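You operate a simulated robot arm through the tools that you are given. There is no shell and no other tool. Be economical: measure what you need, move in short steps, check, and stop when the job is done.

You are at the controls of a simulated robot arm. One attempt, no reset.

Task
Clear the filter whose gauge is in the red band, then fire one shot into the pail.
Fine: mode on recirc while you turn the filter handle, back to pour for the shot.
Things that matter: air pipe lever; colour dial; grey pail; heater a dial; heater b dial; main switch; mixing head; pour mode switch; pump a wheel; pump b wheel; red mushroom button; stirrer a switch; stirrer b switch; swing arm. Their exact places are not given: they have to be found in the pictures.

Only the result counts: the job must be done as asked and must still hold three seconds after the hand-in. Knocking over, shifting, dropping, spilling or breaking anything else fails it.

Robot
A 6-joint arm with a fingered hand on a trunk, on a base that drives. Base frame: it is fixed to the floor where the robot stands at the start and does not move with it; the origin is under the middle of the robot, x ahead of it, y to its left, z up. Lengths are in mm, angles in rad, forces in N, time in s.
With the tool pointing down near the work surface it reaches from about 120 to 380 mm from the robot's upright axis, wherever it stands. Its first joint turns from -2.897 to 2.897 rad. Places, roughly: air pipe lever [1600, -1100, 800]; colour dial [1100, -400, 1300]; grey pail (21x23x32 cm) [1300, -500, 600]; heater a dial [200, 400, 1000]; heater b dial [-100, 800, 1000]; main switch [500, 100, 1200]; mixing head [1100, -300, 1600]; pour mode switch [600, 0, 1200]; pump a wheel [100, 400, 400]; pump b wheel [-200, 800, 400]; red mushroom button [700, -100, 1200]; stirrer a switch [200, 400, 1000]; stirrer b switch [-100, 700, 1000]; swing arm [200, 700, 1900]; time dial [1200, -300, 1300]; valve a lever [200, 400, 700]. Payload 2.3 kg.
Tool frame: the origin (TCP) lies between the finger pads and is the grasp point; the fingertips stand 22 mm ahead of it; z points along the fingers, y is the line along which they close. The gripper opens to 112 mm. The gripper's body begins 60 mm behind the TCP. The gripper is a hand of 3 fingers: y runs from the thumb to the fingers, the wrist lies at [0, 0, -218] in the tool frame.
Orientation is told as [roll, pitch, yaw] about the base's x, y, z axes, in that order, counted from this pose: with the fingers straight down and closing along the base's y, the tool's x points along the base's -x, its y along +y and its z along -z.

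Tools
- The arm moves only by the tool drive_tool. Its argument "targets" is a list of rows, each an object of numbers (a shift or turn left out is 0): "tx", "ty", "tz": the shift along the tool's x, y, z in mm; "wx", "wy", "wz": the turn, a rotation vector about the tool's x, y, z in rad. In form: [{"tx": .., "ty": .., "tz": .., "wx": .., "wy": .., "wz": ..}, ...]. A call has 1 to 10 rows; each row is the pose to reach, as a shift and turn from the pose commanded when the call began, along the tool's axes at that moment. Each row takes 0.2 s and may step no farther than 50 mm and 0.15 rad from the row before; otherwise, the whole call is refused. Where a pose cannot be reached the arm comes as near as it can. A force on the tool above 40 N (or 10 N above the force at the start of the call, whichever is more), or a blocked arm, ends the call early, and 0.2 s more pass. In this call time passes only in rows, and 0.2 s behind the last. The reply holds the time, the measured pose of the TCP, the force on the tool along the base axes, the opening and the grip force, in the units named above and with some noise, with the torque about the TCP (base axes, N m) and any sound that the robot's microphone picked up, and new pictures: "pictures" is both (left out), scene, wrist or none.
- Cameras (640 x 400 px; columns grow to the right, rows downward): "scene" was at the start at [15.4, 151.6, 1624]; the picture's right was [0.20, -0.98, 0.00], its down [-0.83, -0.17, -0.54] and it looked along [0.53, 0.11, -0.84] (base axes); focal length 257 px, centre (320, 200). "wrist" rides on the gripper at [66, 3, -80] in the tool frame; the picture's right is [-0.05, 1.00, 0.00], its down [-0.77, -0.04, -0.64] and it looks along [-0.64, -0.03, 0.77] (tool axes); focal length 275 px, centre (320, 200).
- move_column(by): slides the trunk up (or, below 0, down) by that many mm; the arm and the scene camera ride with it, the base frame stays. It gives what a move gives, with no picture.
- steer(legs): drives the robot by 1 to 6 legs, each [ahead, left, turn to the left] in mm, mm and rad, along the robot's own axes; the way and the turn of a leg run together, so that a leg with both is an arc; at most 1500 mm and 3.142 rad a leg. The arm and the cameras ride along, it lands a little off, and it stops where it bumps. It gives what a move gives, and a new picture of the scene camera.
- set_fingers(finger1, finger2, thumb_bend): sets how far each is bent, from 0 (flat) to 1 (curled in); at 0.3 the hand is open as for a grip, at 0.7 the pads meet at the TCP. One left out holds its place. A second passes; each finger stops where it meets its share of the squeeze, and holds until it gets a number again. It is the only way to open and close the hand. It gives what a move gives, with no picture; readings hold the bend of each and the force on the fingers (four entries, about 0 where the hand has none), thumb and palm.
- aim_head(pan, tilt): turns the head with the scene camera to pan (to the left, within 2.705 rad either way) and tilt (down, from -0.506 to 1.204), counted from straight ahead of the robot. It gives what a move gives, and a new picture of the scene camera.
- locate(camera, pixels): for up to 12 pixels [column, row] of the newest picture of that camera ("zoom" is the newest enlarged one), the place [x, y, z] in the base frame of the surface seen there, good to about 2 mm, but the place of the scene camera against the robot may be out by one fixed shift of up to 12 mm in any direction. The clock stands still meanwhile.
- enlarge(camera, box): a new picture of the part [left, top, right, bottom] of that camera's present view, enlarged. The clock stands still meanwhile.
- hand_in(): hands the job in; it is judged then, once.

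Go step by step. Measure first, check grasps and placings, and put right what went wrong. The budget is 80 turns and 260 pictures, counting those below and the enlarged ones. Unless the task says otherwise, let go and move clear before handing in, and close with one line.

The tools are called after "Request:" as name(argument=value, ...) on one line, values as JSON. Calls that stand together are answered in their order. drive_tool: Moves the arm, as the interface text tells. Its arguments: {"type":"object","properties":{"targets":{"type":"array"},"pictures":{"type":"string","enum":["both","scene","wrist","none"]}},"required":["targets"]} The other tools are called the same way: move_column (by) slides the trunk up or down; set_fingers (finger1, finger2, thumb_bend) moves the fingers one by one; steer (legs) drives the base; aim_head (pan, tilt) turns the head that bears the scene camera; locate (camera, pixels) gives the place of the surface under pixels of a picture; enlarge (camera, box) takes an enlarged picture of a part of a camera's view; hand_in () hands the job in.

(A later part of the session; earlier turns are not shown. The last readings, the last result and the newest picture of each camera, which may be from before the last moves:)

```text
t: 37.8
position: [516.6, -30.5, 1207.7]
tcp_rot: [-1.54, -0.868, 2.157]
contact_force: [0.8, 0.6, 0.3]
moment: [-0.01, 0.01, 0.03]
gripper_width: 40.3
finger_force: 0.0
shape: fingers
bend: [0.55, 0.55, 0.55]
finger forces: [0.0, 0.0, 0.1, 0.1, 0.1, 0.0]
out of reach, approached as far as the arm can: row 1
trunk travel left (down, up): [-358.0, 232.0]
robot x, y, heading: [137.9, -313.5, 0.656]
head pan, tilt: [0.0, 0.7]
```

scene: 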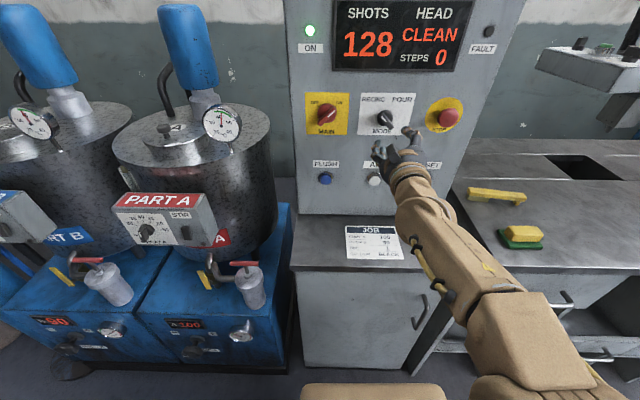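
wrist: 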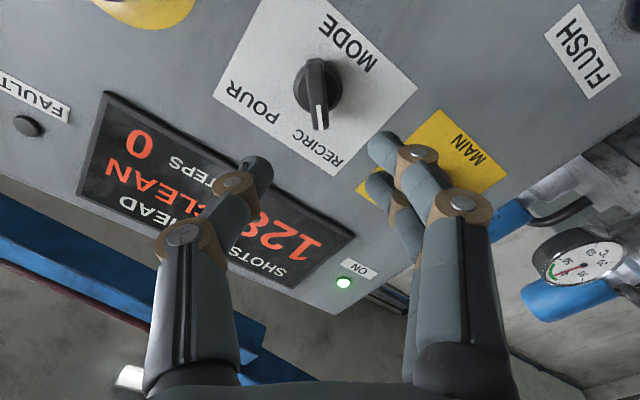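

Mode now points at RECIRC. From here the filter gauges are visible at (110,330) and (240,330); I zoom.

Request:
enlarge(camera="scene", box=[60, 300, 140, 350])

Request:
enlarge(camera="scene", box=[200, 300, 280, 350])

Request:
enlarge(camera="scene", box=[340, 80, 440, 142])

```text
8.00 times, centred on (100, 325) of scene
```

zoom: 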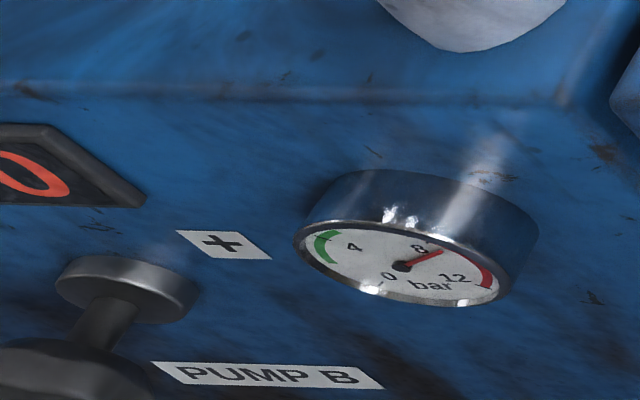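

```text
8.00 times, centred on (240, 325) of scene
```

zoom: 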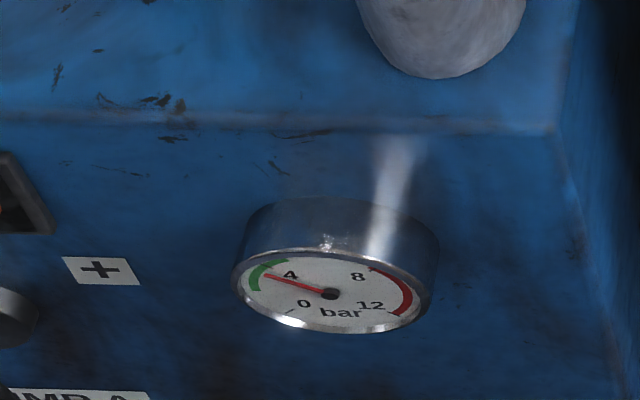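

```text
6.40 times, centred on (390, 111) of scene
```

zoom: 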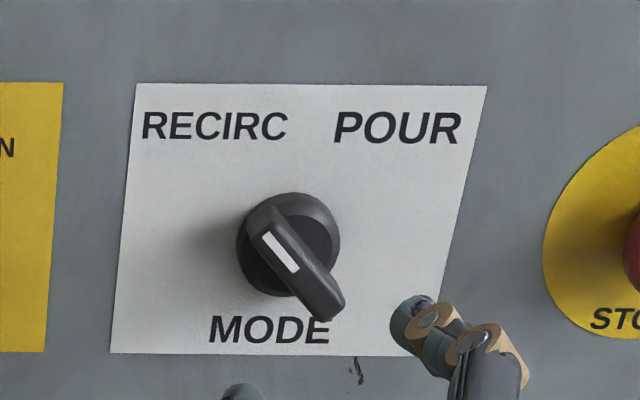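

Gauge B is in the red band (A is in the green). I zoom on filter B's handle around (105,275).

Request:
enlarge(camera="scene", box=[60, 245, 150, 310])

Request:
locate(camera="scene", pixels=[[76, 262], [101, 259], [88, 261], [103, 272], [110, 283], [110, 298], [60, 275], [232, 263], [255, 263]])

```text
6.15 times, centred on (105, 278) of scene
```

zoom: 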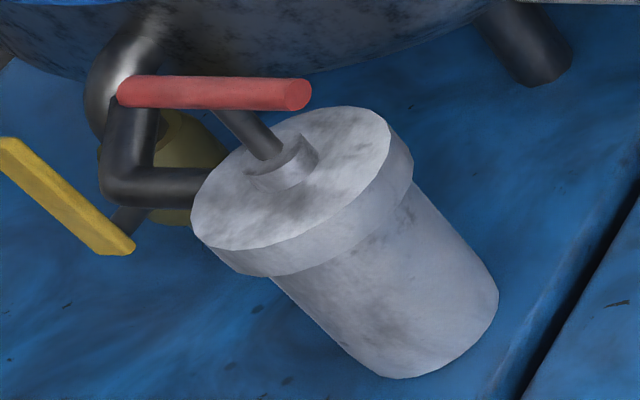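

```text
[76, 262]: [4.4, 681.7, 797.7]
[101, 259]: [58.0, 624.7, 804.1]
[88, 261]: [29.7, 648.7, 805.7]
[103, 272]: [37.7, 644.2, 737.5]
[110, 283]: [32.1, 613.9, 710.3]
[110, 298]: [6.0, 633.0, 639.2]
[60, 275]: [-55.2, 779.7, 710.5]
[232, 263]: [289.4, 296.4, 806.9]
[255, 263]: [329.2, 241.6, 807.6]
```

Handle B: rod centre about (31,651,806), lying along (0.69,-0.73). I back off and fold the tool to point down before driving left.

Request:
steer(legs=[[-150, 0, 0]])

Request:
drive_tool(targets=[{"wz": 0.14}, {"wz": 0.28}, {"wz": 0.42}, {"wz": 0.56}, {"wz": 0.7}], pictures="none")

Request:
drive_tool(targets=[{"tz": -17, "tx": -5, "wy": 0.145}, {"tz": -34, "tx": -10, "wy": 0.29}, {"tz": -51, "tx": -15, "wy": 0.435}, {"tz": -68, "tx": -20, "wy": 0.58}, {"tz": -85, "tx": -25, "wy": 0.725}, {"tz": -102, "tx": -25, "wy": 0.87}, {"tz": -119, "tx": -25, "wy": 1.015}, {"tz": -136, "tx": -25, "wy": 1.16}, {"tz": -153, "tx": -25, "wy": 1.305}, {"tz": -170, "tx": -25, "wy": 1.45}], pictures="scene")

```text
t: 39.2
position: [395.1, -125.4, 1208.1]
tcp_rot: [-1.542, -0.868, 2.157]
contact_force: [1.2, 0.0, 0.7]
moment: [-0.01, 0.01, 0.01]
gripper_width: 40.4
finger_force: 0.0
shape: fingers
bend: [0.55, 0.55, 0.55]
finger forces: [0.1, 0.0, 0.1, 0.0, 0.0, 0.0]
trunk travel left (down, up): [-358.0, 232.0]
robot x, y, heading: [14.1, -413.7, 0.654]
head pan, tilt: [0.0, 0.7]
```

scene: 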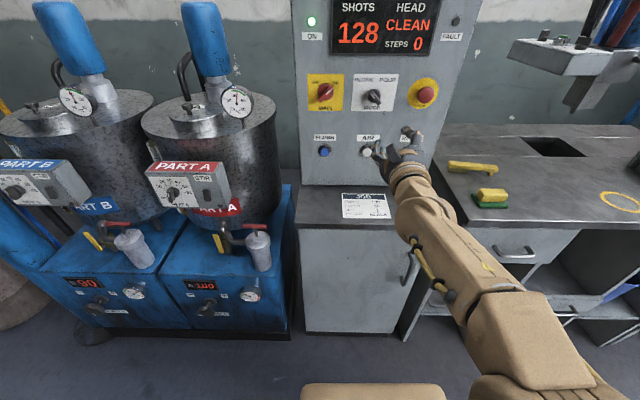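

```text
t: 40.4
position: [395.1, -124.5, 1208.1]
tcp_rot: [0.071, -1.552, 0.536]
contact_force: [-0.2, -0.6, -0.1]
moment: [0.02, -0.01, -0.02]
gripper_width: 40.5
finger_force: 0.0
shape: fingers
bend: [0.55, 0.55, 0.55]
finger forces: [0.1, 0.0, 0.0, 0.0, 0.0, 0.1]
trunk travel left (down, up): [-358.0, 232.0]
robot x, y, heading: [12.8, -410.7, 0.651]
head pan, tilt: [0.0, 0.7]
```

```text
t: 42.6
position: [275.2, -269.2, 1152.6]
tcp_rot: [-0.001, -0.103, 0.606]
contact_force: [0.9, 0.6, 0.8]
moment: [0.01, -0.05, 0.02]
gripper_width: 40.8
finger_force: 0.0
shape: fingers
bend: [0.55, 0.55, 0.55]
finger forces: [0.1, 0.0, 0.1, 0.0, 0.0, 0.0]
out of reach, approached as far as the arm can: row 1, 2, 3, 7, 8, 9, 10
trunk travel left (down, up): [-358.0, 232.0]
robot x, y, heading: [15.1, -409.2, 0.651]
head pan, tilt: [0.0, 0.7]
```

scene: 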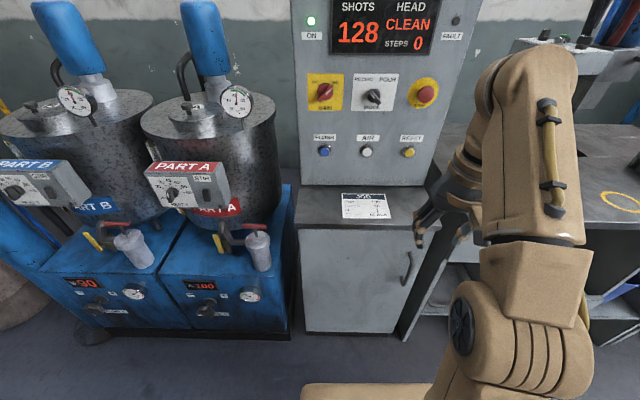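

Tool is pointing down and the robot is clear. I drive toward filter B, keeping a stand-off.

Request:
steer(legs=[[150, 0, 0], [0, 837, 0]])

Request:
aim_head(pan=0.0, tilt=1.0)

```text
t: 48.1
position: [-114.9, 496.4, 1153.9]
tcp_rot: [-0.002, -0.106, 0.59]
contact_force: [-0.1, -0.2, 0.3]
moment: [-0.01, 0.04, 0.03]
gripper_width: 40.4
finger_force: 0.1
shape: fingers
bend: [0.55, 0.55, 0.55]
finger forces: [0.0, 0.0, 0.0, 0.1, 0.0, 0.1]
trunk travel left (down, up): [-358.0, 232.0]
robot x, y, heading: [-375.7, 358.7, 0.64]
head pan, tilt: [0.0, 0.7]
```

scene: 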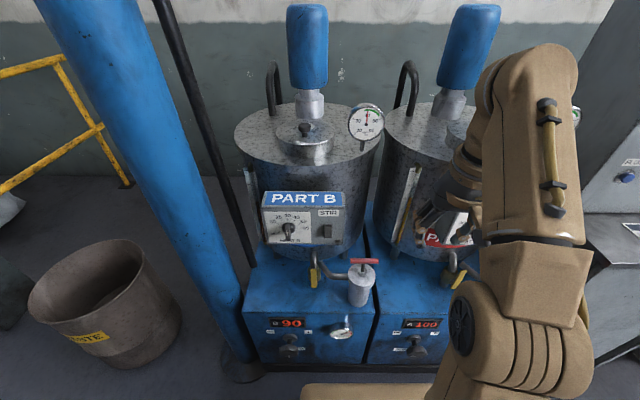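

```text
t: 48.9
position: [-114.8, 496.4, 1154.5]
tcp_rot: [-0.003, -0.107, 0.59]
contact_force: [0.2, -0.5, -0.5]
moment: [0.03, 0.0, 0.0]
gripper_width: 40.5
finger_force: 0.1
shape: fingers
bend: [0.55, 0.55, 0.55]
finger forces: [0.1, 0.0, 0.0, 0.0, 0.1, 0.0]
trunk travel left (down, up): [-358.0, 232.0]
robot x, y, heading: [-374.5, 357.0, 0.644]
head pan, tilt: [0.0, 1.0]
```

scene: 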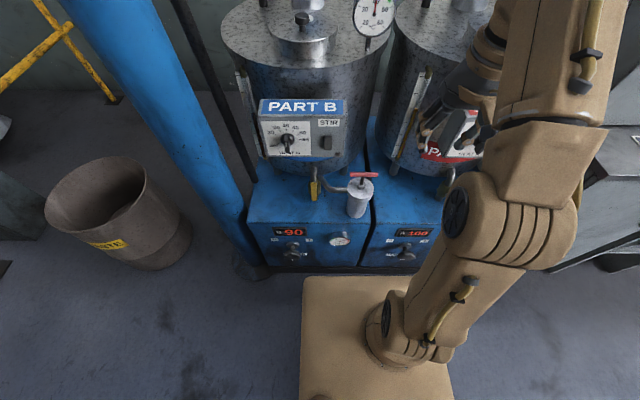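

Now I locate the handle, box B, tank wall and pump wheel for clearance.

Request:
locate(camera="scene", pixels=[[350, 174], [378, 175], [364, 175], [344, 118], [340, 155], [365, 140], [295, 258], [340, 238], [412, 258], [370, 20], [390, 30], [362, 182]])

Request:
enlarge(camera="scene", box=[250, 90, 410, 190])

Request:
enlarge(camera="scene", box=[250, 200, 410, 280])

```text
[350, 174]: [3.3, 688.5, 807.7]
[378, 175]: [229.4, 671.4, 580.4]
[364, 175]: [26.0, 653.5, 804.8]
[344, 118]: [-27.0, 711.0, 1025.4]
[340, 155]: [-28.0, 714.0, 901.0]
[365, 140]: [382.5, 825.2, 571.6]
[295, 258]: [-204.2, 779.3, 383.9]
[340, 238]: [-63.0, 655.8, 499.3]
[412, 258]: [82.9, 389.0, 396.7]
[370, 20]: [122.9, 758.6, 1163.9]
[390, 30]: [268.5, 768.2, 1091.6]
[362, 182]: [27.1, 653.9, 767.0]
```

```text
4.00 times, centred on (330, 140) of scene
```

zoom: 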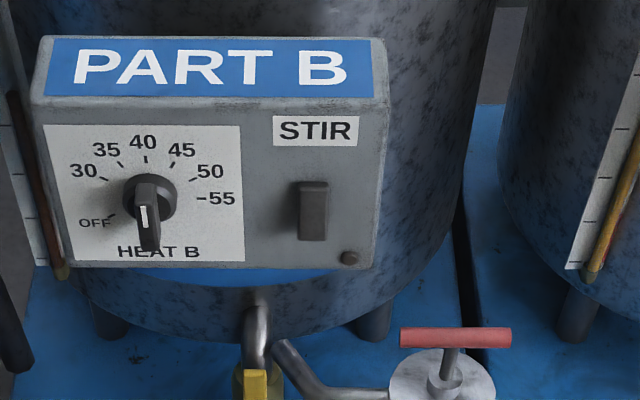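

```text
4.00 times, centred on (330, 240) of scene
```

zoom: 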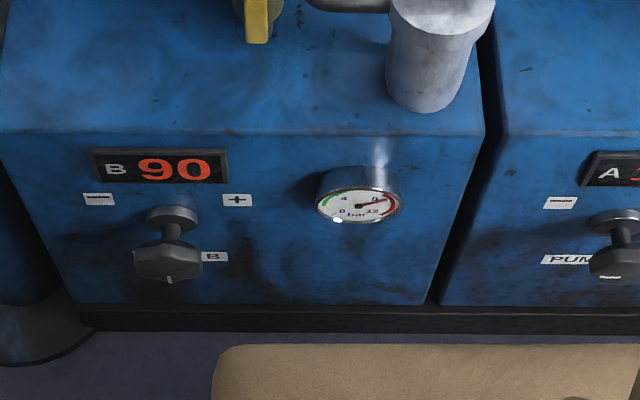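

Handle axis is at (28,653), rod along the panel direction; box B's right edge is 80 mm to the left, so I want the wrist camera side to the right. I drive 150 mm forward and turn the tool 90° left while high.

Request:
steer(legs=[[150, 0, 0]])

Request:
drive_tool(targets=[{"wz": -0.14}, {"wz": -0.28}, {"wz": -0.42}, {"wz": -0.56}, {"wz": -0.7}, {"wz": -0.84}, {"wz": -0.98}, {"wz": -1.12}, {"wz": -1.26}, {"wz": -1.4}])

```text
t: 50.2
position: [2.6, 586.6, 1153.4]
tcp_rot: [-0.005, -0.106, 0.594]
contact_force: [-1.1, -1.0, -0.1]
moment: [-0.02, 0.02, 0.02]
gripper_width: 40.7
finger_force: 0.1
shape: fingers
bend: [0.55, 0.55, 0.55]
finger forces: [0.0, 0.1, 0.0, 0.0, 0.1, 0.0]
trunk travel left (down, up): [-358.0, 232.0]
robot x, y, heading: [-256.6, 447.1, 0.64]
head pan, tilt: [0.0, 1.0]
```

scene: 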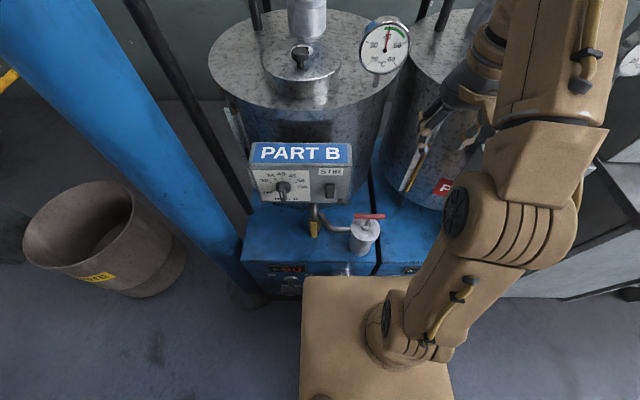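

```text
t: 52.4
position: [-98.3, 662.2, 1041.0]
tcp_rot: [-0.117, -0.012, 1.985]
contact_force: [0.5, 0.4, 0.6]
moment: [0.01, 0.0, -0.01]
gripper_width: 40.5
finger_force: 0.0
shape: fingers
bend: [0.55, 0.55, 0.55]
finger forces: [0.0, 0.0, 0.0, 0.0, 0.1, 0.1]
out of reach, approached as far as the arm can: row 1, 2, 3, 4, 5, 6, 7, 8, 9, 10
trunk travel left (down, up): [-358.0, 232.0]
robot x, y, heading: [-257.7, 446.2, 0.643]
head pan, tilt: [0.0, 1.0]
```

scene: 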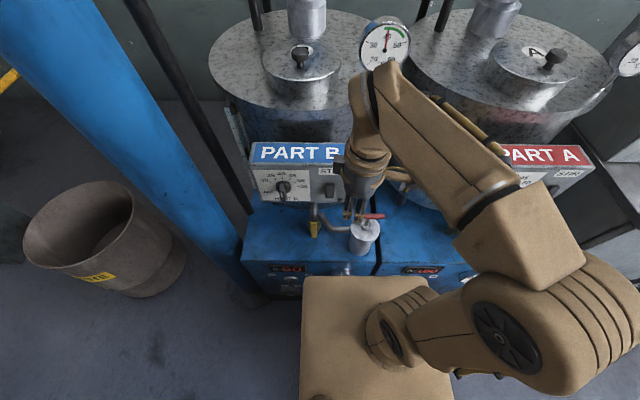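
wrist: 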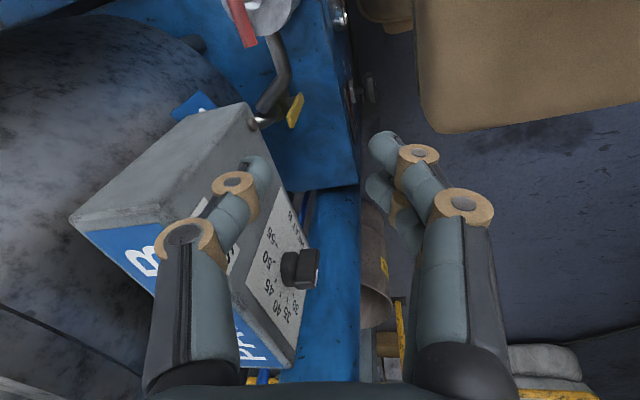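

The arm was forced lower (z 1041) in front of box B but touched nothing. I slide right, out of the box's front, and straighten the tool.

Request:
drive_tool(targets=[{"tx": 27, "ty": -8, "tz": 1, "wx": -0.04, "wz": -0.07}, {"tx": 54, "ty": -17, "tz": 2, "wx": -0.08, "wz": -0.15}, {"tx": 80, "ty": -25, "tz": 3, "wx": -0.117, "wz": -0.229}])

```text
t: 53.2
position: [-141.2, 657.2, 976.4]
tcp_rot: [0.0, 0.006, 2.214]
contact_force: [0.9, -0.6, 0.0]
moment: [0.01, 0.01, 0.0]
gripper_width: 40.4
finger_force: 0.1
shape: fingers
bend: [0.55, 0.55, 0.55]
finger forces: [0.0, 0.0, 0.0, 0.0, 0.0, 0.0]
out of reach, approached as far as the arm can: row 1, 2, 3
trunk travel left (down, up): [-358.0, 232.0]
robot x, y, heading: [-257.8, 442.8, 0.646]
head pan, tilt: [0.0, 1.0]
```

scene: 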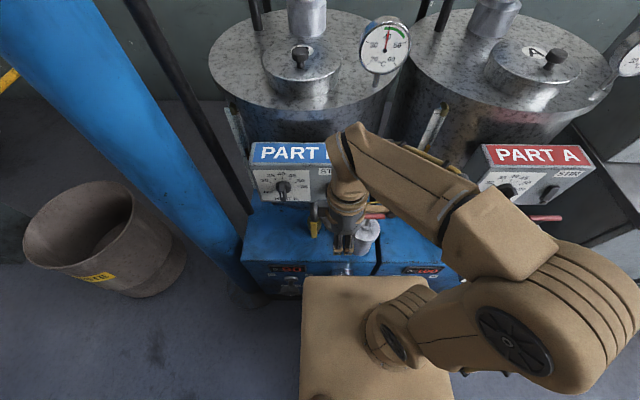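
wrist: 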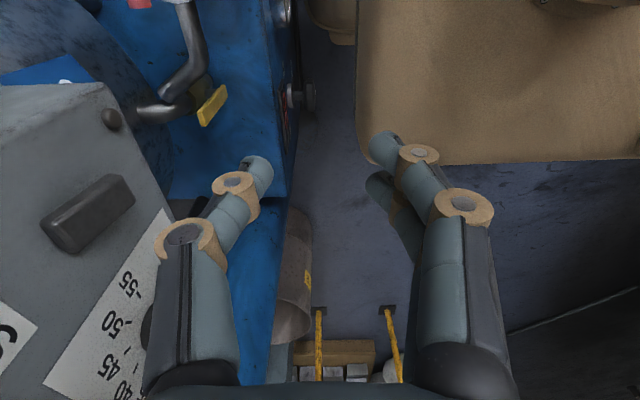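

The limit is wrist yaw (about 1.05 rad from the arm's azimuth). I back the yaw off to 1.6 — a skewed but wide-open straddle of the rod is fine — and move over the handle at this height.

Request:
drive_tool(targets=[{"tx": 25, "wz": 0.15}, {"tx": 50, "wz": 0.3}, {"tx": 80, "wz": 0.45}, {"tx": 105, "wz": 0.6}, {"tx": 105, "ty": -40, "wz": 0.6}, {"tx": 105, "ty": -80, "wz": 0.6}, {"tx": 105, "ty": -120, "wz": 0.6}, {"tx": 105, "ty": -133, "wz": 0.6}])

Request:
set_fingers(finger1=0.3, finger2=0.3, thumb_bend=0.3)

```text
t: 55.0
position: [24.3, 653.4, 970.7]
tcp_rot: [0.006, 0.002, 1.617]
contact_force: [0.4, 1.1, -0.2]
moment: [0.0, -0.02, 0.04]
gripper_width: 40.5
finger_force: 0.1
shape: fingers
bend: [0.55, 0.55, 0.55]
finger forces: [0.1, 0.1, 0.1, 0.0, 0.0, 0.0]
out of reach, approached as far as the arm can: row 3, 4, 5, 6, 7, 8
trunk travel left (down, up): [-358.0, 232.0]
robot x, y, heading: [-258.6, 447.0, 0.637]
head pan, tilt: [0.0, 1.0]
```

scene: 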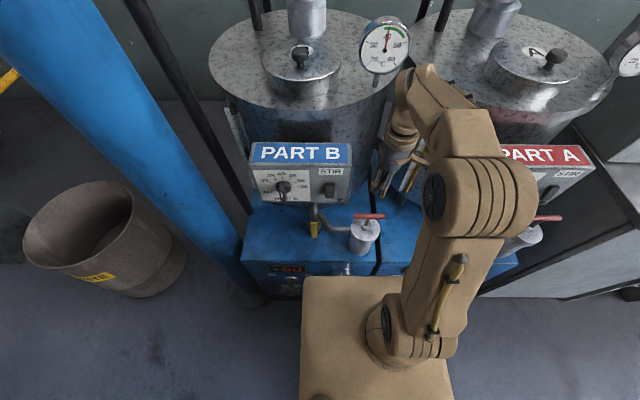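
wrist: 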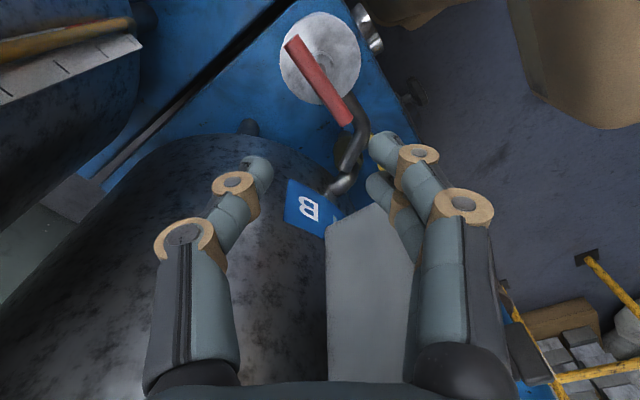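

```text
t: 56.0
position: [24.6, 652.3, 970.8]
tcp_rot: [0.007, 0.005, 1.619]
contact_force: [-0.2, -0.4, 0.5]
moment: [0.0, 0.0, -0.04]
gripper_width: 110.9
finger_force: 0.1
shape: fingers
bend: [0.3, 0.3, 0.3]
finger forces: [0.0, 0.0, 0.0, 0.0, 0.1, 0.0]
trunk travel left (down, up): [-358.0, 232.0]
robot x, y, heading: [-255.6, 450.0, 0.644]
head pan, tilt: [0.0, 1.0]
```

I'm over the handle (24,653). Check the rod's position with the wrist camera.

Request:
locate(camera="wrist", pixels=[[291, 42], [318, 80], [344, 120], [335, 30], [320, 55], [365, 140]])

Request:
move_column(by=-90)

Request:
enlarge(camera="wrist", box=[0, 0, 640, 400])

```text
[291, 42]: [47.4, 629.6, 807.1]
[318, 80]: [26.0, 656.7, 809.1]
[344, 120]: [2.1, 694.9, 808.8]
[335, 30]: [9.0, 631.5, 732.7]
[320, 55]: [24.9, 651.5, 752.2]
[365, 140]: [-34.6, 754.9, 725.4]
```

```text
t: 57.3
position: [24.5, 652.9, 880.4]
tcp_rot: [0.006, 0.003, 1.621]
contact_force: [0.3, 0.2, 0.2]
moment: [0.05, 0.01, 0.0]
gripper_width: 111.1
finger_force: 0.1
shape: fingers
bend: [0.3, 0.3, 0.3]
finger forces: [0.0, 0.0, 0.0, 0.0, 0.0, 0.0]
trunk travel left (down, up): [-268.0, 322.0]
robot x, y, heading: [-258.4, 443.5, 0.643]
head pan, tilt: [0.0, 1.0]
```

```text
1.00 times, centred on (320, 200) of wrist (not enlarged: the box is as wide or as high as the picture)
```

zoom: 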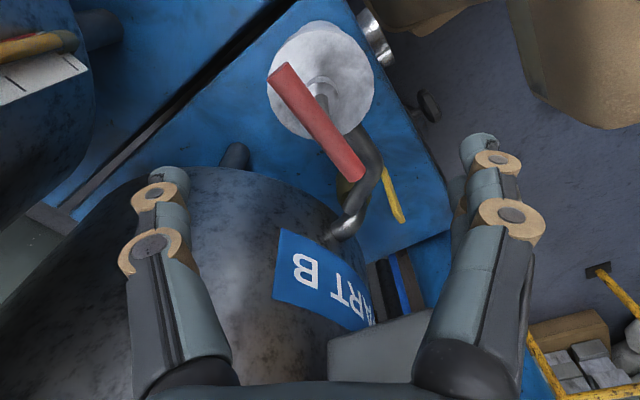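

Aligned. I descend with the arm in steps so contact would stop it.

Request:
drive_tool(targets=[{"tz": 20}, {"tz": 40, "tx": 0}, {"tz": 60}, {"tz": 73}], pictures="wrist")

```text
t: 58.3
position: [25.2, 654.7, 809.2]
tcp_rot: [0.008, 0.006, 1.62]
contact_force: [0.4, -0.2, -0.5]
moment: [0.01, 0.01, 0.01]
gripper_width: 111.3
finger_force: 0.1
shape: fingers
bend: [0.3, 0.3, 0.3]
finger forces: [0.0, 0.0, 0.1, 0.0, 0.0, 0.1]
trunk travel left (down, up): [-268.0, 322.0]
robot x, y, heading: [-256.4, 448.9, 0.642]
head pan, tilt: [0.0, 1.0]
```

wrist: 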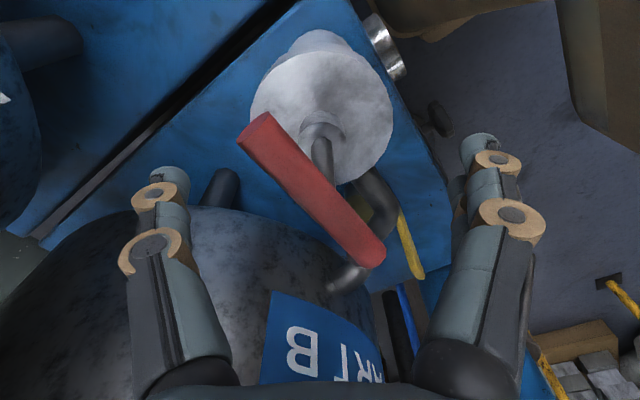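

Rod centre sits at the picture centre, between the fingers. I close on it.

Request:
set_fingers(finger1=0.75, finger2=0.75, thumb_bend=0.75)

Request:
enlarge(camera="wrist", box=[160, 80, 480, 300])

```text
t: 59.3
position: [26.0, 654.5, 808.2]
tcp_rot: [0.008, 0.004, 1.621]
contact_force: [0.7, -2.6, -16.0]
moment: [-0.03, 0.01, 0.04]
gripper_width: 7.2
finger_force: 10.3
shape: fingers
bend: [0.73, 0.7, 0.67]
finger forces: [3.9, 8.1, 0.0, 0.1, 9.3, 0.0]
trunk travel left (down, up): [-268.0, 322.0]
robot x, y, heading: [-255.9, 444.7, 0.639]
head pan, tilt: [0.0, 1.0]
```

```text
1.82 times, centred on (320, 190) of wrist
```

zoom: 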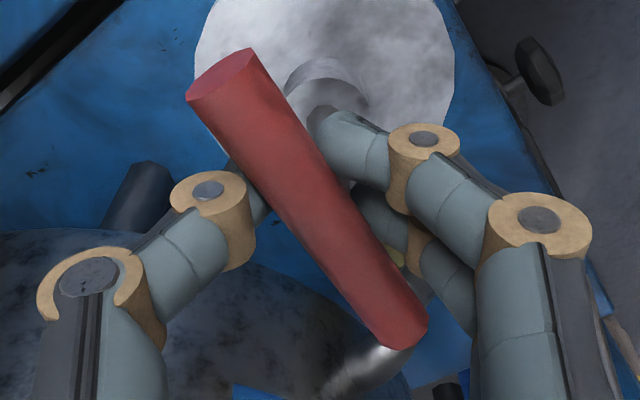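

The tips closed on the stem under the rod. I open slightly, rise 18 mm and close on the rod itself.

Request:
set_fingers(finger1=0.52, finger2=0.52, thumb_bend=0.52)

Request:
drive_tool(targets=[{"tz": -18}], pictures="none")

Request:
set_fingers(finger1=0.75, finger2=0.75, thumb_bend=0.75)

Request:
enlarge(camera="wrist", box=[160, 80, 480, 300])

```text
t: 60.3
position: [23.9, 653.5, 808.3]
tcp_rot: [0.006, 0.004, 1.62]
contact_force: [-0.3, 0.4, 0.0]
moment: [0.02, 0.04, -0.03]
gripper_width: 48.6
finger_force: 0.1
shape: fingers
bend: [0.52, 0.52, 0.52]
finger forces: [0.0, 0.0, 0.0, 0.0, 0.1, 0.0]
trunk travel left (down, up): [-268.0, 322.0]
robot x, y, heading: [-259.2, 442.8, 0.642]
head pan, tilt: [0.0, 1.0]
```

```text
t: 60.7
position: [24.4, 654.7, 826.6]
tcp_rot: [0.007, 0.003, 1.621]
contact_force: [0.3, -0.2, 0.2]
moment: [0.02, 0.0, -0.04]
gripper_width: 48.8
finger_force: 0.2
shape: fingers
bend: [0.52, 0.52, 0.52]
finger forces: [0.1, 0.0, 0.0, 0.0, 0.1, 0.1]
trunk travel left (down, up): [-268.0, 322.0]
robot x, y, heading: [-254.9, 445.7, 0.644]
head pan, tilt: [0.0, 1.0]
```

```text
t: 61.7
position: [22.1, 654.6, 826.8]
tcp_rot: [0.005, 0.002, 1.62]
contact_force: [-1.3, 0.7, 6.8]
moment: [0.01, 0.04, 0.04]
gripper_width: 0.0
finger_force: 5.5
shape: fingers
bend: [0.74, 0.74, 0.73]
finger forces: [0.1, 6.5, 0.0, 0.0, 5.7, 0.2]
trunk travel left (down, up): [-268.0, 322.0]
robot x, y, heading: [-258.3, 451.0, 0.644]
head pan, tilt: [0.0, 1.0]
```

```text
1.82 times, centred on (320, 190) of wrist
```

zoom: 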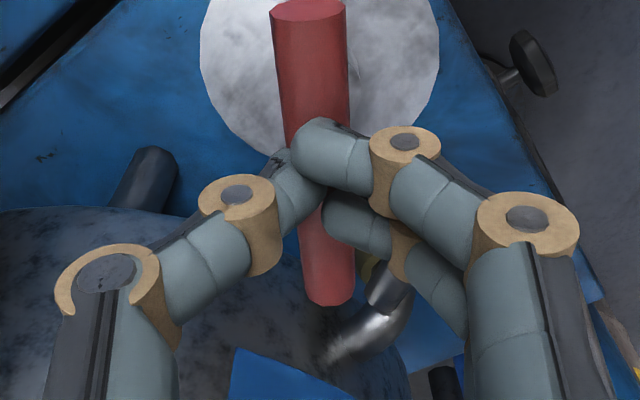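

The closing action aligned the rod with the hand (handle turned ~0.5 rad), but the tips slid on top. I open, lower 10 mm and re-grip.

Request:
set_fingers(finger1=0.54, finger2=0.54, thumb_bend=0.54)

Request:
drive_tool(targets=[{"tz": 12}], pictures="none")

Request:
set_fingers(finger1=0.72, finger2=0.72, thumb_bend=0.72)

Request:
enlarge(camera="wrist", box=[160, 80, 480, 300])

Request:
enlarge(camera="scene", box=[250, 180, 410, 290])

```text
t: 62.7
position: [23.6, 653.8, 826.6]
tcp_rot: [0.004, 0.002, 1.618]
contact_force: [2.9, 1.6, 12.5]
moment: [-0.14, -0.02, 0.04]
gripper_width: 21.6
finger_force: 6.4
shape: fingers
bend: [0.75, 0.54, 0.54]
finger forces: [13.5, 0.0, 0.1, 0.0, 0.1, 0.0]
trunk travel left (down, up): [-268.0, 322.0]
robot x, y, heading: [-258.5, 449.5, 0.646]
head pan, tilt: [0.0, 1.0]
```

```text
t: 63.1
position: [22.4, 652.8, 815.3]
tcp_rot: [0.005, 0.003, 1.617]
contact_force: [-4.7, 2.9, 16.5]
moment: [-0.12, 0.0, -0.03]
gripper_width: 22.8
finger_force: 9.0
shape: fingers
bend: [0.87, 0.54, 0.54]
finger forces: [16.7, 0.1, 0.1, 0.0, 0.0, 0.0]
trunk travel left (down, up): [-268.0, 322.0]
robot x, y, heading: [-256.2, 447.0, 0.648]
head pan, tilt: [0.0, 1.0]
```

```text
t: 64.1
position: [24.7, 653.6, 814.7]
tcp_rot: [0.006, 0.003, 1.619]
contact_force: [-0.3, -2.0, 8.3]
moment: [-0.16, -0.06, 0.06]
gripper_width: 3.0
finger_force: 12.2
shape: fingers
bend: [0.81, 0.67, 0.67]
finger forces: [14.4, 4.6, 0.1, 0.0, 5.9, 0.0]
trunk travel left (down, up): [-268.0, 322.0]
robot x, y, heading: [-256.8, 441.9, 0.638]
head pan, tilt: [0.0, 1.0]
```

```text
1.82 times, centred on (320, 190) of wrist
```

zoom: 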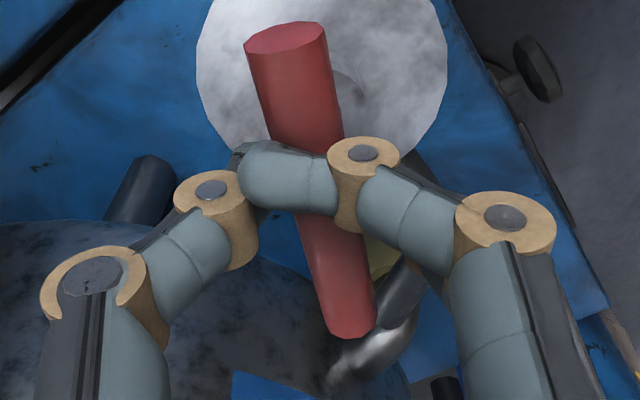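

```text
3.64 times, centred on (330, 235) of scene
```

zoom: 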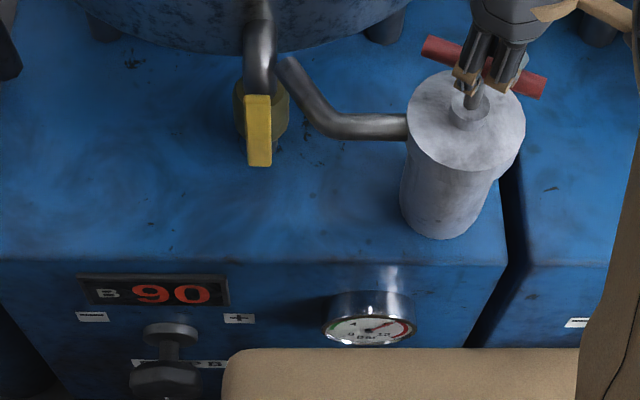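

Finger 1 is caught on top of the rod. I rise 40 mm, open fully and look again.

Request:
drive_tool(targets=[{"tz": -20}, {"tz": -45}], pictures="none")

Request:
set_fingers(finger1=0.42, finger2=0.42, thumb_bend=0.42)

Request:
enlarge(camera="wrist", box=[0, 0, 640, 400])

Request:
enlarge(camera="scene", box=[320, 240, 380, 280])

```text
t: 64.7
position: [23.3, 654.7, 857.9]
tcp_rot: [0.008, 0.003, 1.621]
contact_force: [0.0, 1.0, -0.3]
moment: [0.02, 0.01, 0.0]
gripper_width: 0.0
finger_force: 0.0
shape: fingers
bend: [0.72, 0.72, 0.71]
finger forces: [0.1, 0.0, 0.1, 0.0, 0.0, 0.0]
trunk travel left (down, up): [-268.0, 322.0]
robot x, y, heading: [-255.7, 447.1, 0.646]
head pan, tilt: [0.0, 1.0]
```

```text
t: 65.7
position: [24.3, 655.1, 857.9]
tcp_rot: [0.006, 0.003, 1.619]
contact_force: [0.5, -0.2, -0.4]
moment: [0.01, 0.01, -0.01]
gripper_width: 77.3
finger_force: 0.1
shape: fingers
bend: [0.42, 0.42, 0.42]
finger forces: [0.0, 0.0, 0.1, 0.0, 0.0, 0.1]
trunk travel left (down, up): [-268.0, 322.0]
robot x, y, heading: [-253.8, 445.3, 0.643]
head pan, tilt: [0.0, 1.0]
```

```text
1.00 times, centred on (320, 200) of wrist (not enlarged: the box is as wide or as high as the picture)
```

zoom: 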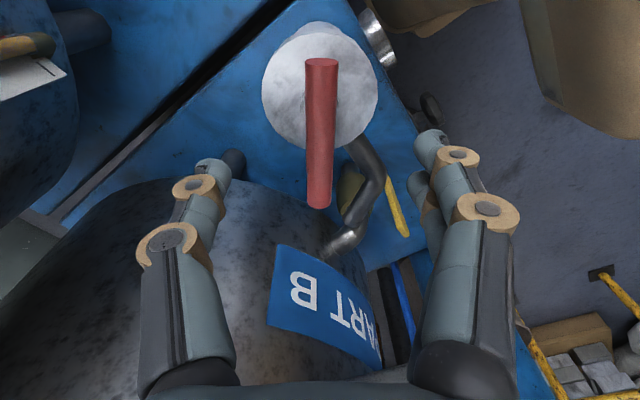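

```text
10.00 times, centred on (350, 260) of scene
```

zoom: 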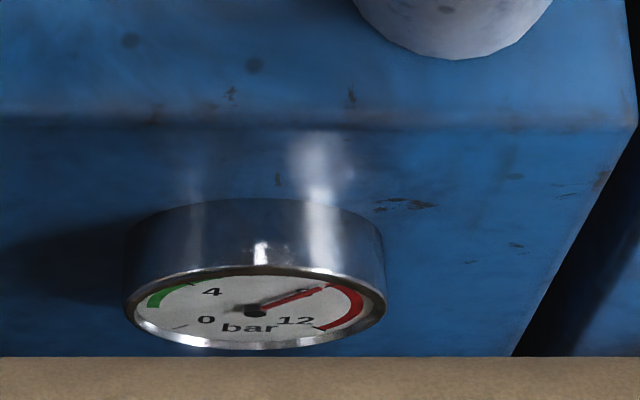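

The rod is aligned with the hand (image col 318). Descend 50 mm and grip.

Request:
drive_tool(targets=[{"tz": 25}, {"tz": 50}], pictures="none")

Request:
set_fingers(finger1=0.75, finger2=0.75, thumb_bend=0.75)

Request:
enlarge(camera="wrist", box=[160, 80, 480, 300])

```text
t: 66.3
position: [24.0, 653.7, 809.4]
tcp_rot: [0.006, 0.003, 1.619]
contact_force: [0.8, -0.1, -0.1]
moment: [0.0, 0.02, 0.0]
gripper_width: 77.7
finger_force: 0.0
shape: fingers
bend: [0.42, 0.42, 0.42]
finger forces: [0.0, 0.0, 0.1, 0.1, 0.0, 0.1]
trunk travel left (down, up): [-268.0, 322.0]
robot x, y, heading: [-253.0, 447.8, 0.642]
head pan, tilt: [0.0, 1.0]
```

```text
t: 67.3
position: [22.6, 653.8, 808.1]
tcp_rot: [0.007, 0.002, 1.619]
contact_force: [-2.5, -2.2, -15.5]
moment: [0.0, 0.01, -0.02]
gripper_width: 8.8
finger_force: 11.8
shape: fingers
bend: [0.71, 0.71, 0.68]
finger forces: [7.6, 6.2, 0.1, 0.1, 8.5, 0.0]
trunk travel left (down, up): [-268.0, 322.0]
robot x, y, heading: [-256.4, 443.9, 0.643]
head pan, tilt: [0.0, 1.0]
```

```text
1.82 times, centred on (320, 190) of wrist
```

zoom: 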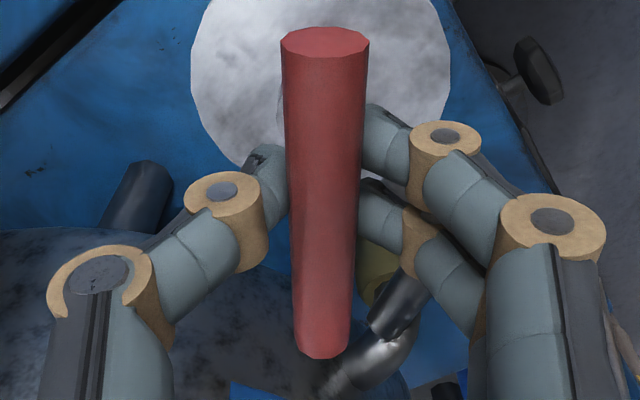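

The rod is gripped well. I turn clockwise 1.4 rad.

Request:
drive_tool(targets=[{"wz": 0.14}, {"wz": 0.28}, {"wz": 0.42}, {"wz": 0.56}, {"wz": 0.7}, {"wz": 0.84}, {"wz": 0.98}, {"wz": 1.12}, {"wz": 1.26}, {"wz": 1.4}])

Request:
enlarge(camera="scene", box=[320, 240, 380, 280])

```text
t: 69.5
position: [22.4, 655.1, 808.5]
tcp_rot: [-0.004, 0.003, 0.216]
contact_force: [-23.2, 6.8, -13.9]
moment: [-0.06, 0.32, 0.25]
gripper_width: 9.1
finger_force: 13.1
shape: fingers
bend: [0.7, 0.69, 0.71]
finger forces: [10.4, 11.3, 0.0, 0.0, 4.3, 0.1]
trunk travel left (down, up): [-268.0, 322.0]
robot x, y, heading: [-256.1, 448.3, 0.64]
head pan, tilt: [0.0, 1.0]
```

scene: 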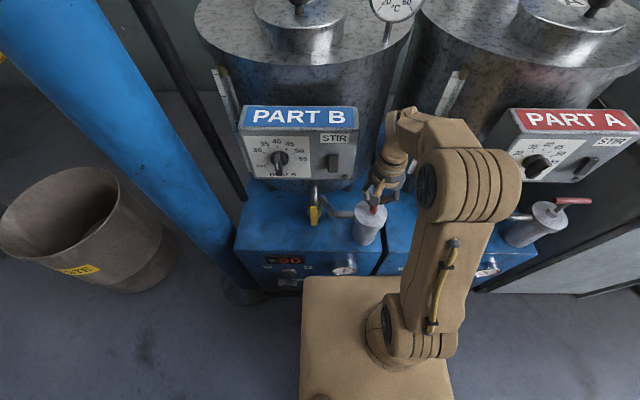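
wrist: 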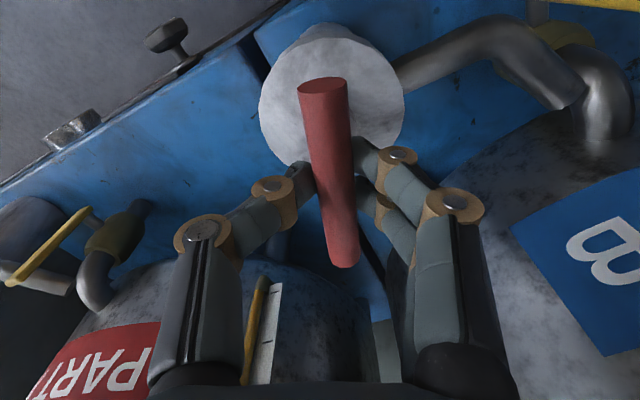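

```text
10.00 times, centred on (350, 260) of scene
```

zoom: 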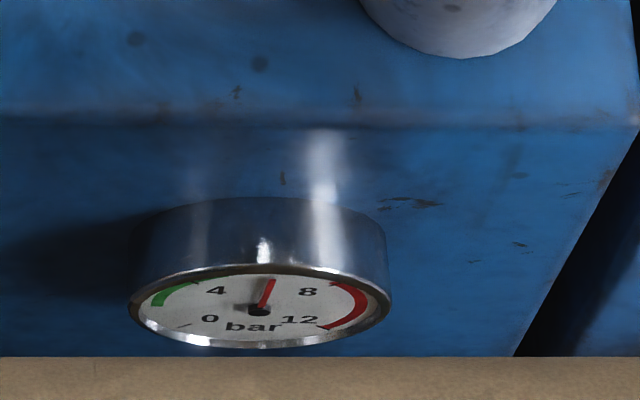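

The gauge fell to about 6 bar: clockwise is right. I continue another 0.7 rad.

Request:
drive_tool(targets=[{"wz": 0.14}, {"wz": 0.28}, {"wz": 0.42}, {"wz": 0.56}, {"wz": 0.7}])

Request:
enlarge(camera="scene", box=[320, 240, 380, 280])

```text
t: 70.7
position: [23.3, 655.4, 809.2]
tcp_rot: [-0.006, 0.0, -0.485]
contact_force: [-12.5, 14.9, -11.7]
moment: [0.1, 0.24, 0.11]
gripper_width: 9.4
finger_force: 10.9
shape: fingers
bend: [0.7, 0.7, 0.71]
finger forces: [8.7, 8.3, 0.1, 0.0, 5.9, 0.1]
trunk travel left (down, up): [-268.0, 322.0]
robot x, y, heading: [-258.0, 445.1, 0.639]
head pan, tilt: [0.0, 1.0]
```

scene: 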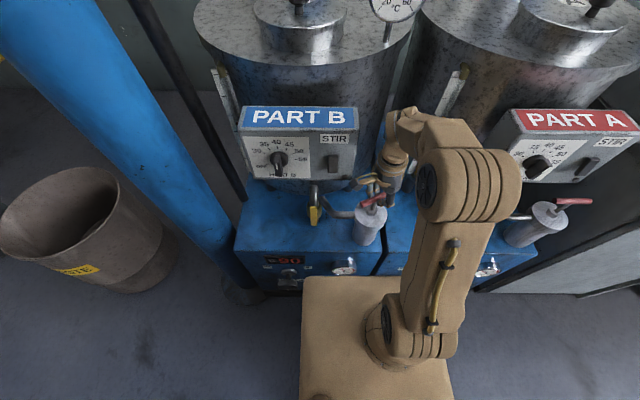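
wrist: 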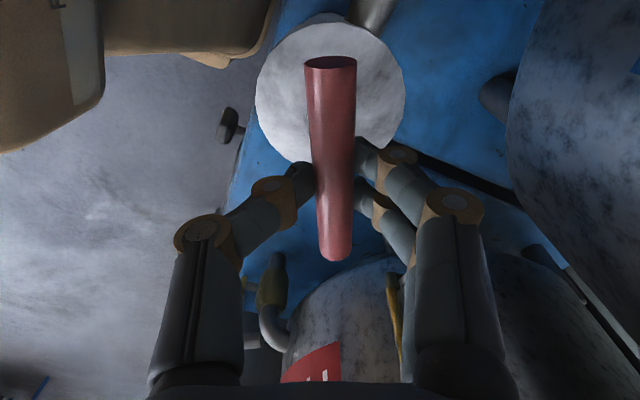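

```text
10.00 times, centred on (350, 260) of scene
```

zoom: 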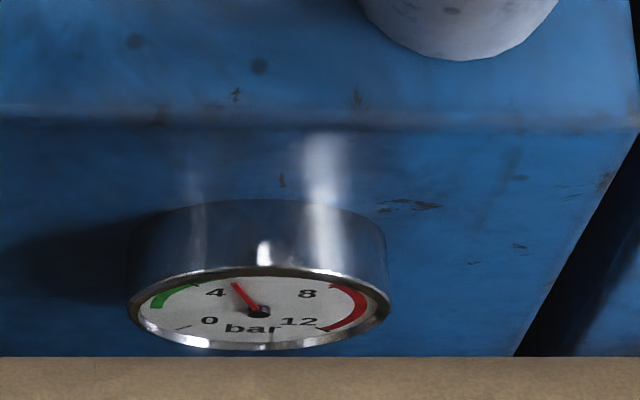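

The gauge is at about 4.7, close to green. I check the clearance between the hand and box B before more turning.

Request:
enlarge(camera="scene", box=[310, 100, 430, 250])

Request:
locate(camera="scene", pixels=[[357, 110], [351, 183], [356, 140], [372, 182], [360, 184], [384, 180], [385, 165]])

```text
2.67 times, centred on (370, 175) of scene
```

zoom: 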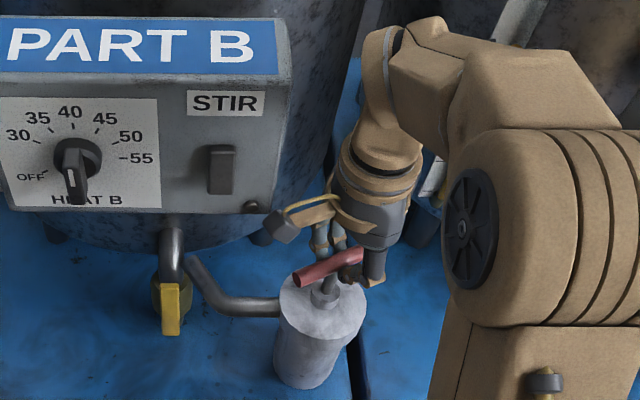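

```text
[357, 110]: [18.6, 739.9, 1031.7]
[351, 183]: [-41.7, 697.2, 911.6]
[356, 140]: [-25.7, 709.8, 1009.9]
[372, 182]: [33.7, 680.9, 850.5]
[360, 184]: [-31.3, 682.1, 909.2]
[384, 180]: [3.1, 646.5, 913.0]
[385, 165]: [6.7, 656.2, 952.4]
```

The wrist camera is right at box B's corner (60 mm out at z 909), so no further turning with this grip. I release, rise, turn the hand back, and will instead push the rod's right end toward the robot with closed fingers.

Request:
set_fingers(finger1=0.5, finger2=0.5, thumb_bend=0.5)

Request:
drive_tool(targets=[{"tz": -30}, {"tz": -60}, {"tz": -60, "wz": -0.14}, {"tz": -60, "wz": -0.28}, {"tz": -60, "wz": -0.42}, {"tz": -60, "wz": -0.56}, {"tz": -60, "wz": -0.7}, {"tz": -60, "wz": -0.84}, {"tz": -60, "wz": -0.98}, {"tz": -60, "wz": -1.12}], pictures="wrist")

Request:
set_fingers(finger1=0.7, finger2=0.7, thumb_bend=0.7)

Request:
locate(camera="wrist", pixels=[[320, 100], [300, 120], [340, 130], [320, 140]])

```text
t: 71.7
position: [23.5, 654.5, 809.5]
tcp_rot: [-0.006, 0.005, -0.483]
contact_force: [0.4, 0.4, -1.2]
moment: [-0.02, 0.03, 0.01]
gripper_width: 54.2
finger_force: 0.0
shape: fingers
bend: [0.5, 0.5, 0.5]
finger forces: [0.1, 0.1, 0.0, 0.0, 0.0, 0.0]
trunk travel left (down, up): [-268.0, 322.0]
robot x, y, heading: [-258.7, 445.5, 0.637]
head pan, tilt: [0.0, 1.0]
```

```text
t: 73.9
position: [24.0, 653.5, 868.7]
tcp_rot: [0.0, 0.008, 0.639]
contact_force: [0.0, -0.2, -0.2]
moment: [-0.01, -0.01, -0.03]
gripper_width: 54.3
finger_force: 0.0
shape: fingers
bend: [0.5, 0.5, 0.5]
finger forces: [0.1, 0.0, 0.0, 0.0, 0.0, 0.0]
trunk travel left (down, up): [-268.0, 322.0]
robot x, y, heading: [-257.1, 445.5, 0.649]
head pan, tilt: [0.0, 1.0]
```

wrist: 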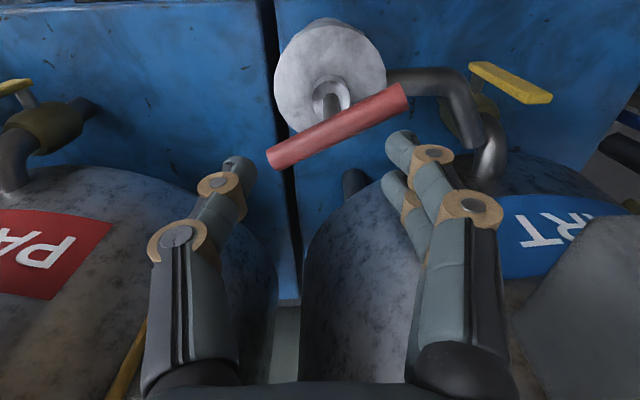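

```text
t: 74.9
position: [24.1, 653.9, 868.3]
tcp_rot: [0.002, 0.007, 0.64]
contact_force: [-0.5, -0.2, -0.1]
moment: [-0.02, 0.0, 0.0]
gripper_width: 2.9
finger_force: 0.1
shape: fingers
bend: [0.7, 0.7, 0.7]
finger forces: [0.1, 0.0, 0.1, 0.1, 0.0, 0.0]
trunk travel left (down, up): [-268.0, 322.0]
robot x, y, heading: [-257.6, 445.6, 0.641]
head pan, tilt: [0.0, 1.0]
```

```text
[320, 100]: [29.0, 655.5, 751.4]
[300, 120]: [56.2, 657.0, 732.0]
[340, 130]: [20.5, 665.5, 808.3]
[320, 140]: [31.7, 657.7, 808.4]
```

Rod's right end is at (272,158), tilted away. I go behind it, descend, and then pull it toward the robot.

Request:
drive_tool(targets=[{"tx": -29, "ty": -20}, {"tx": -60, "ty": -41}, {"tx": -60, "ty": -41, "tz": 33}, {"tx": -60, "ty": -41, "tz": 66}])

```text
t: 75.9
position: [94.9, 655.9, 801.8]
tcp_rot: [0.001, 0.006, 0.639]
contact_force: [0.3, -0.5, 0.3]
moment: [-0.01, -0.01, 0.0]
gripper_width: 3.0
finger_force: 0.0
shape: fingers
bend: [0.7, 0.7, 0.7]
finger forces: [0.0, 0.1, 0.1, 0.0, 0.0, 0.0]
trunk travel left (down, up): [-268.0, 322.0]
robot x, y, heading: [-258.9, 448.7, 0.641]
head pan, tilt: [0.0, 1.0]
```

scene: 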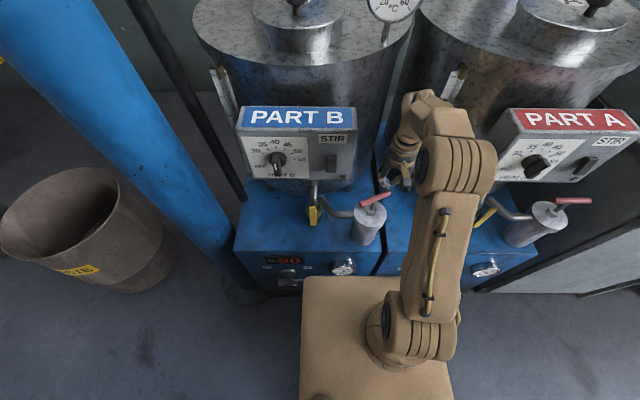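
wrist: 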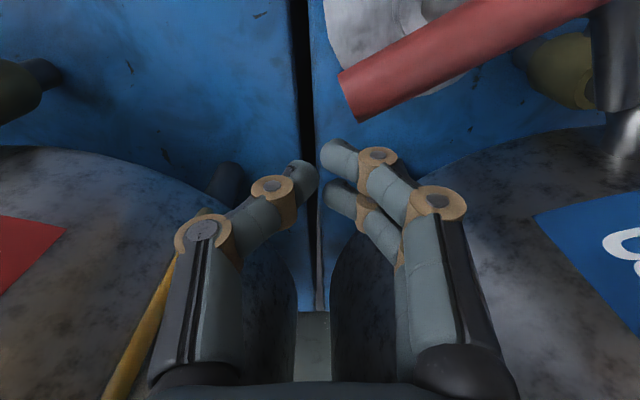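

The finger is just at the rod's end; I shift 14 mm toward the stem and pull 50 mm toward the robot.

Request:
drive_tool(targets=[{"ty": 14}, {"ty": 14, "tx": 12}, {"ty": 14, "tx": 24}, {"ty": 14, "tx": 36}, {"ty": 14, "tx": 48}, {"ty": 13, "tx": 58}])

Request:
enlarge(camera="scene", box=[320, 240, 380, 280])

```text
t: 77.3
position: [41.4, 631.4, 802.8]
tcp_rot: [0.002, 0.009, 0.64]
contact_force: [2.5, -2.1, 2.8]
moment: [0.04, 0.09, 0.01]
gripper_width: 0.2
finger_force: 1.6
shape: fingers
bend: [0.71, 0.7, 0.7]
finger forces: [4.0, 0.5, 0.0, 0.0, 0.1, 0.1]
trunk travel left (down, up): [-268.0, 322.0]
robot x, y, heading: [-260.2, 448.0, 0.641]
head pan, tilt: [0.0, 1.0]
```

scene: 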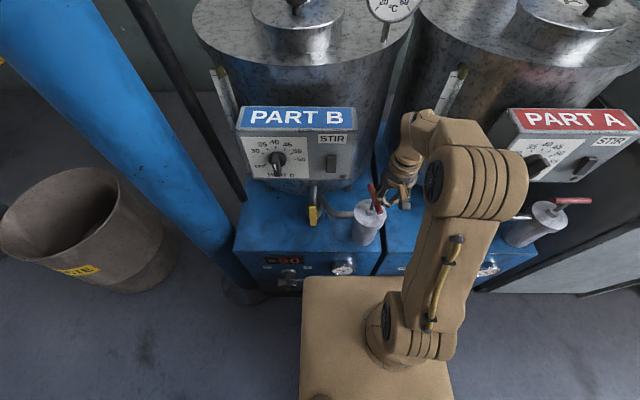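
wrist: 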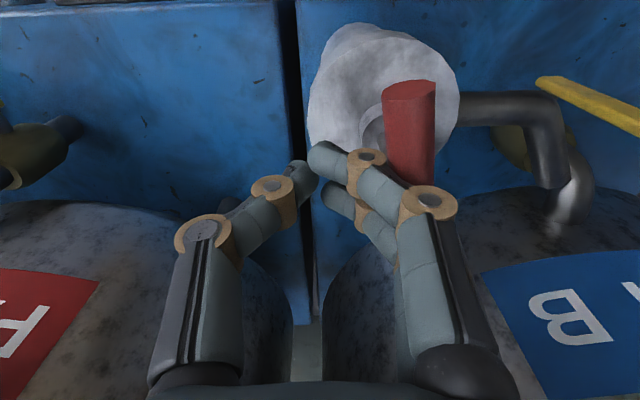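

```text
10.00 times, centred on (350, 260) of scene
```

zoom: 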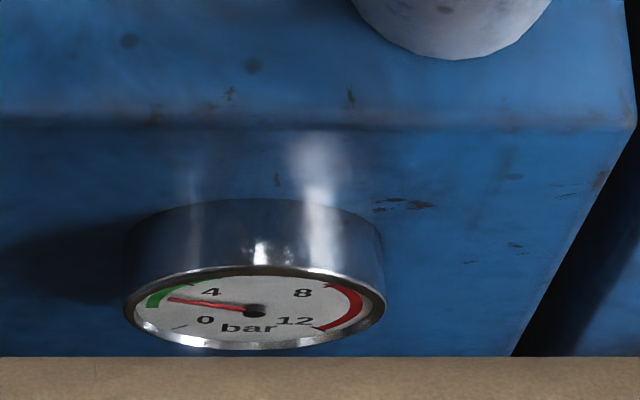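

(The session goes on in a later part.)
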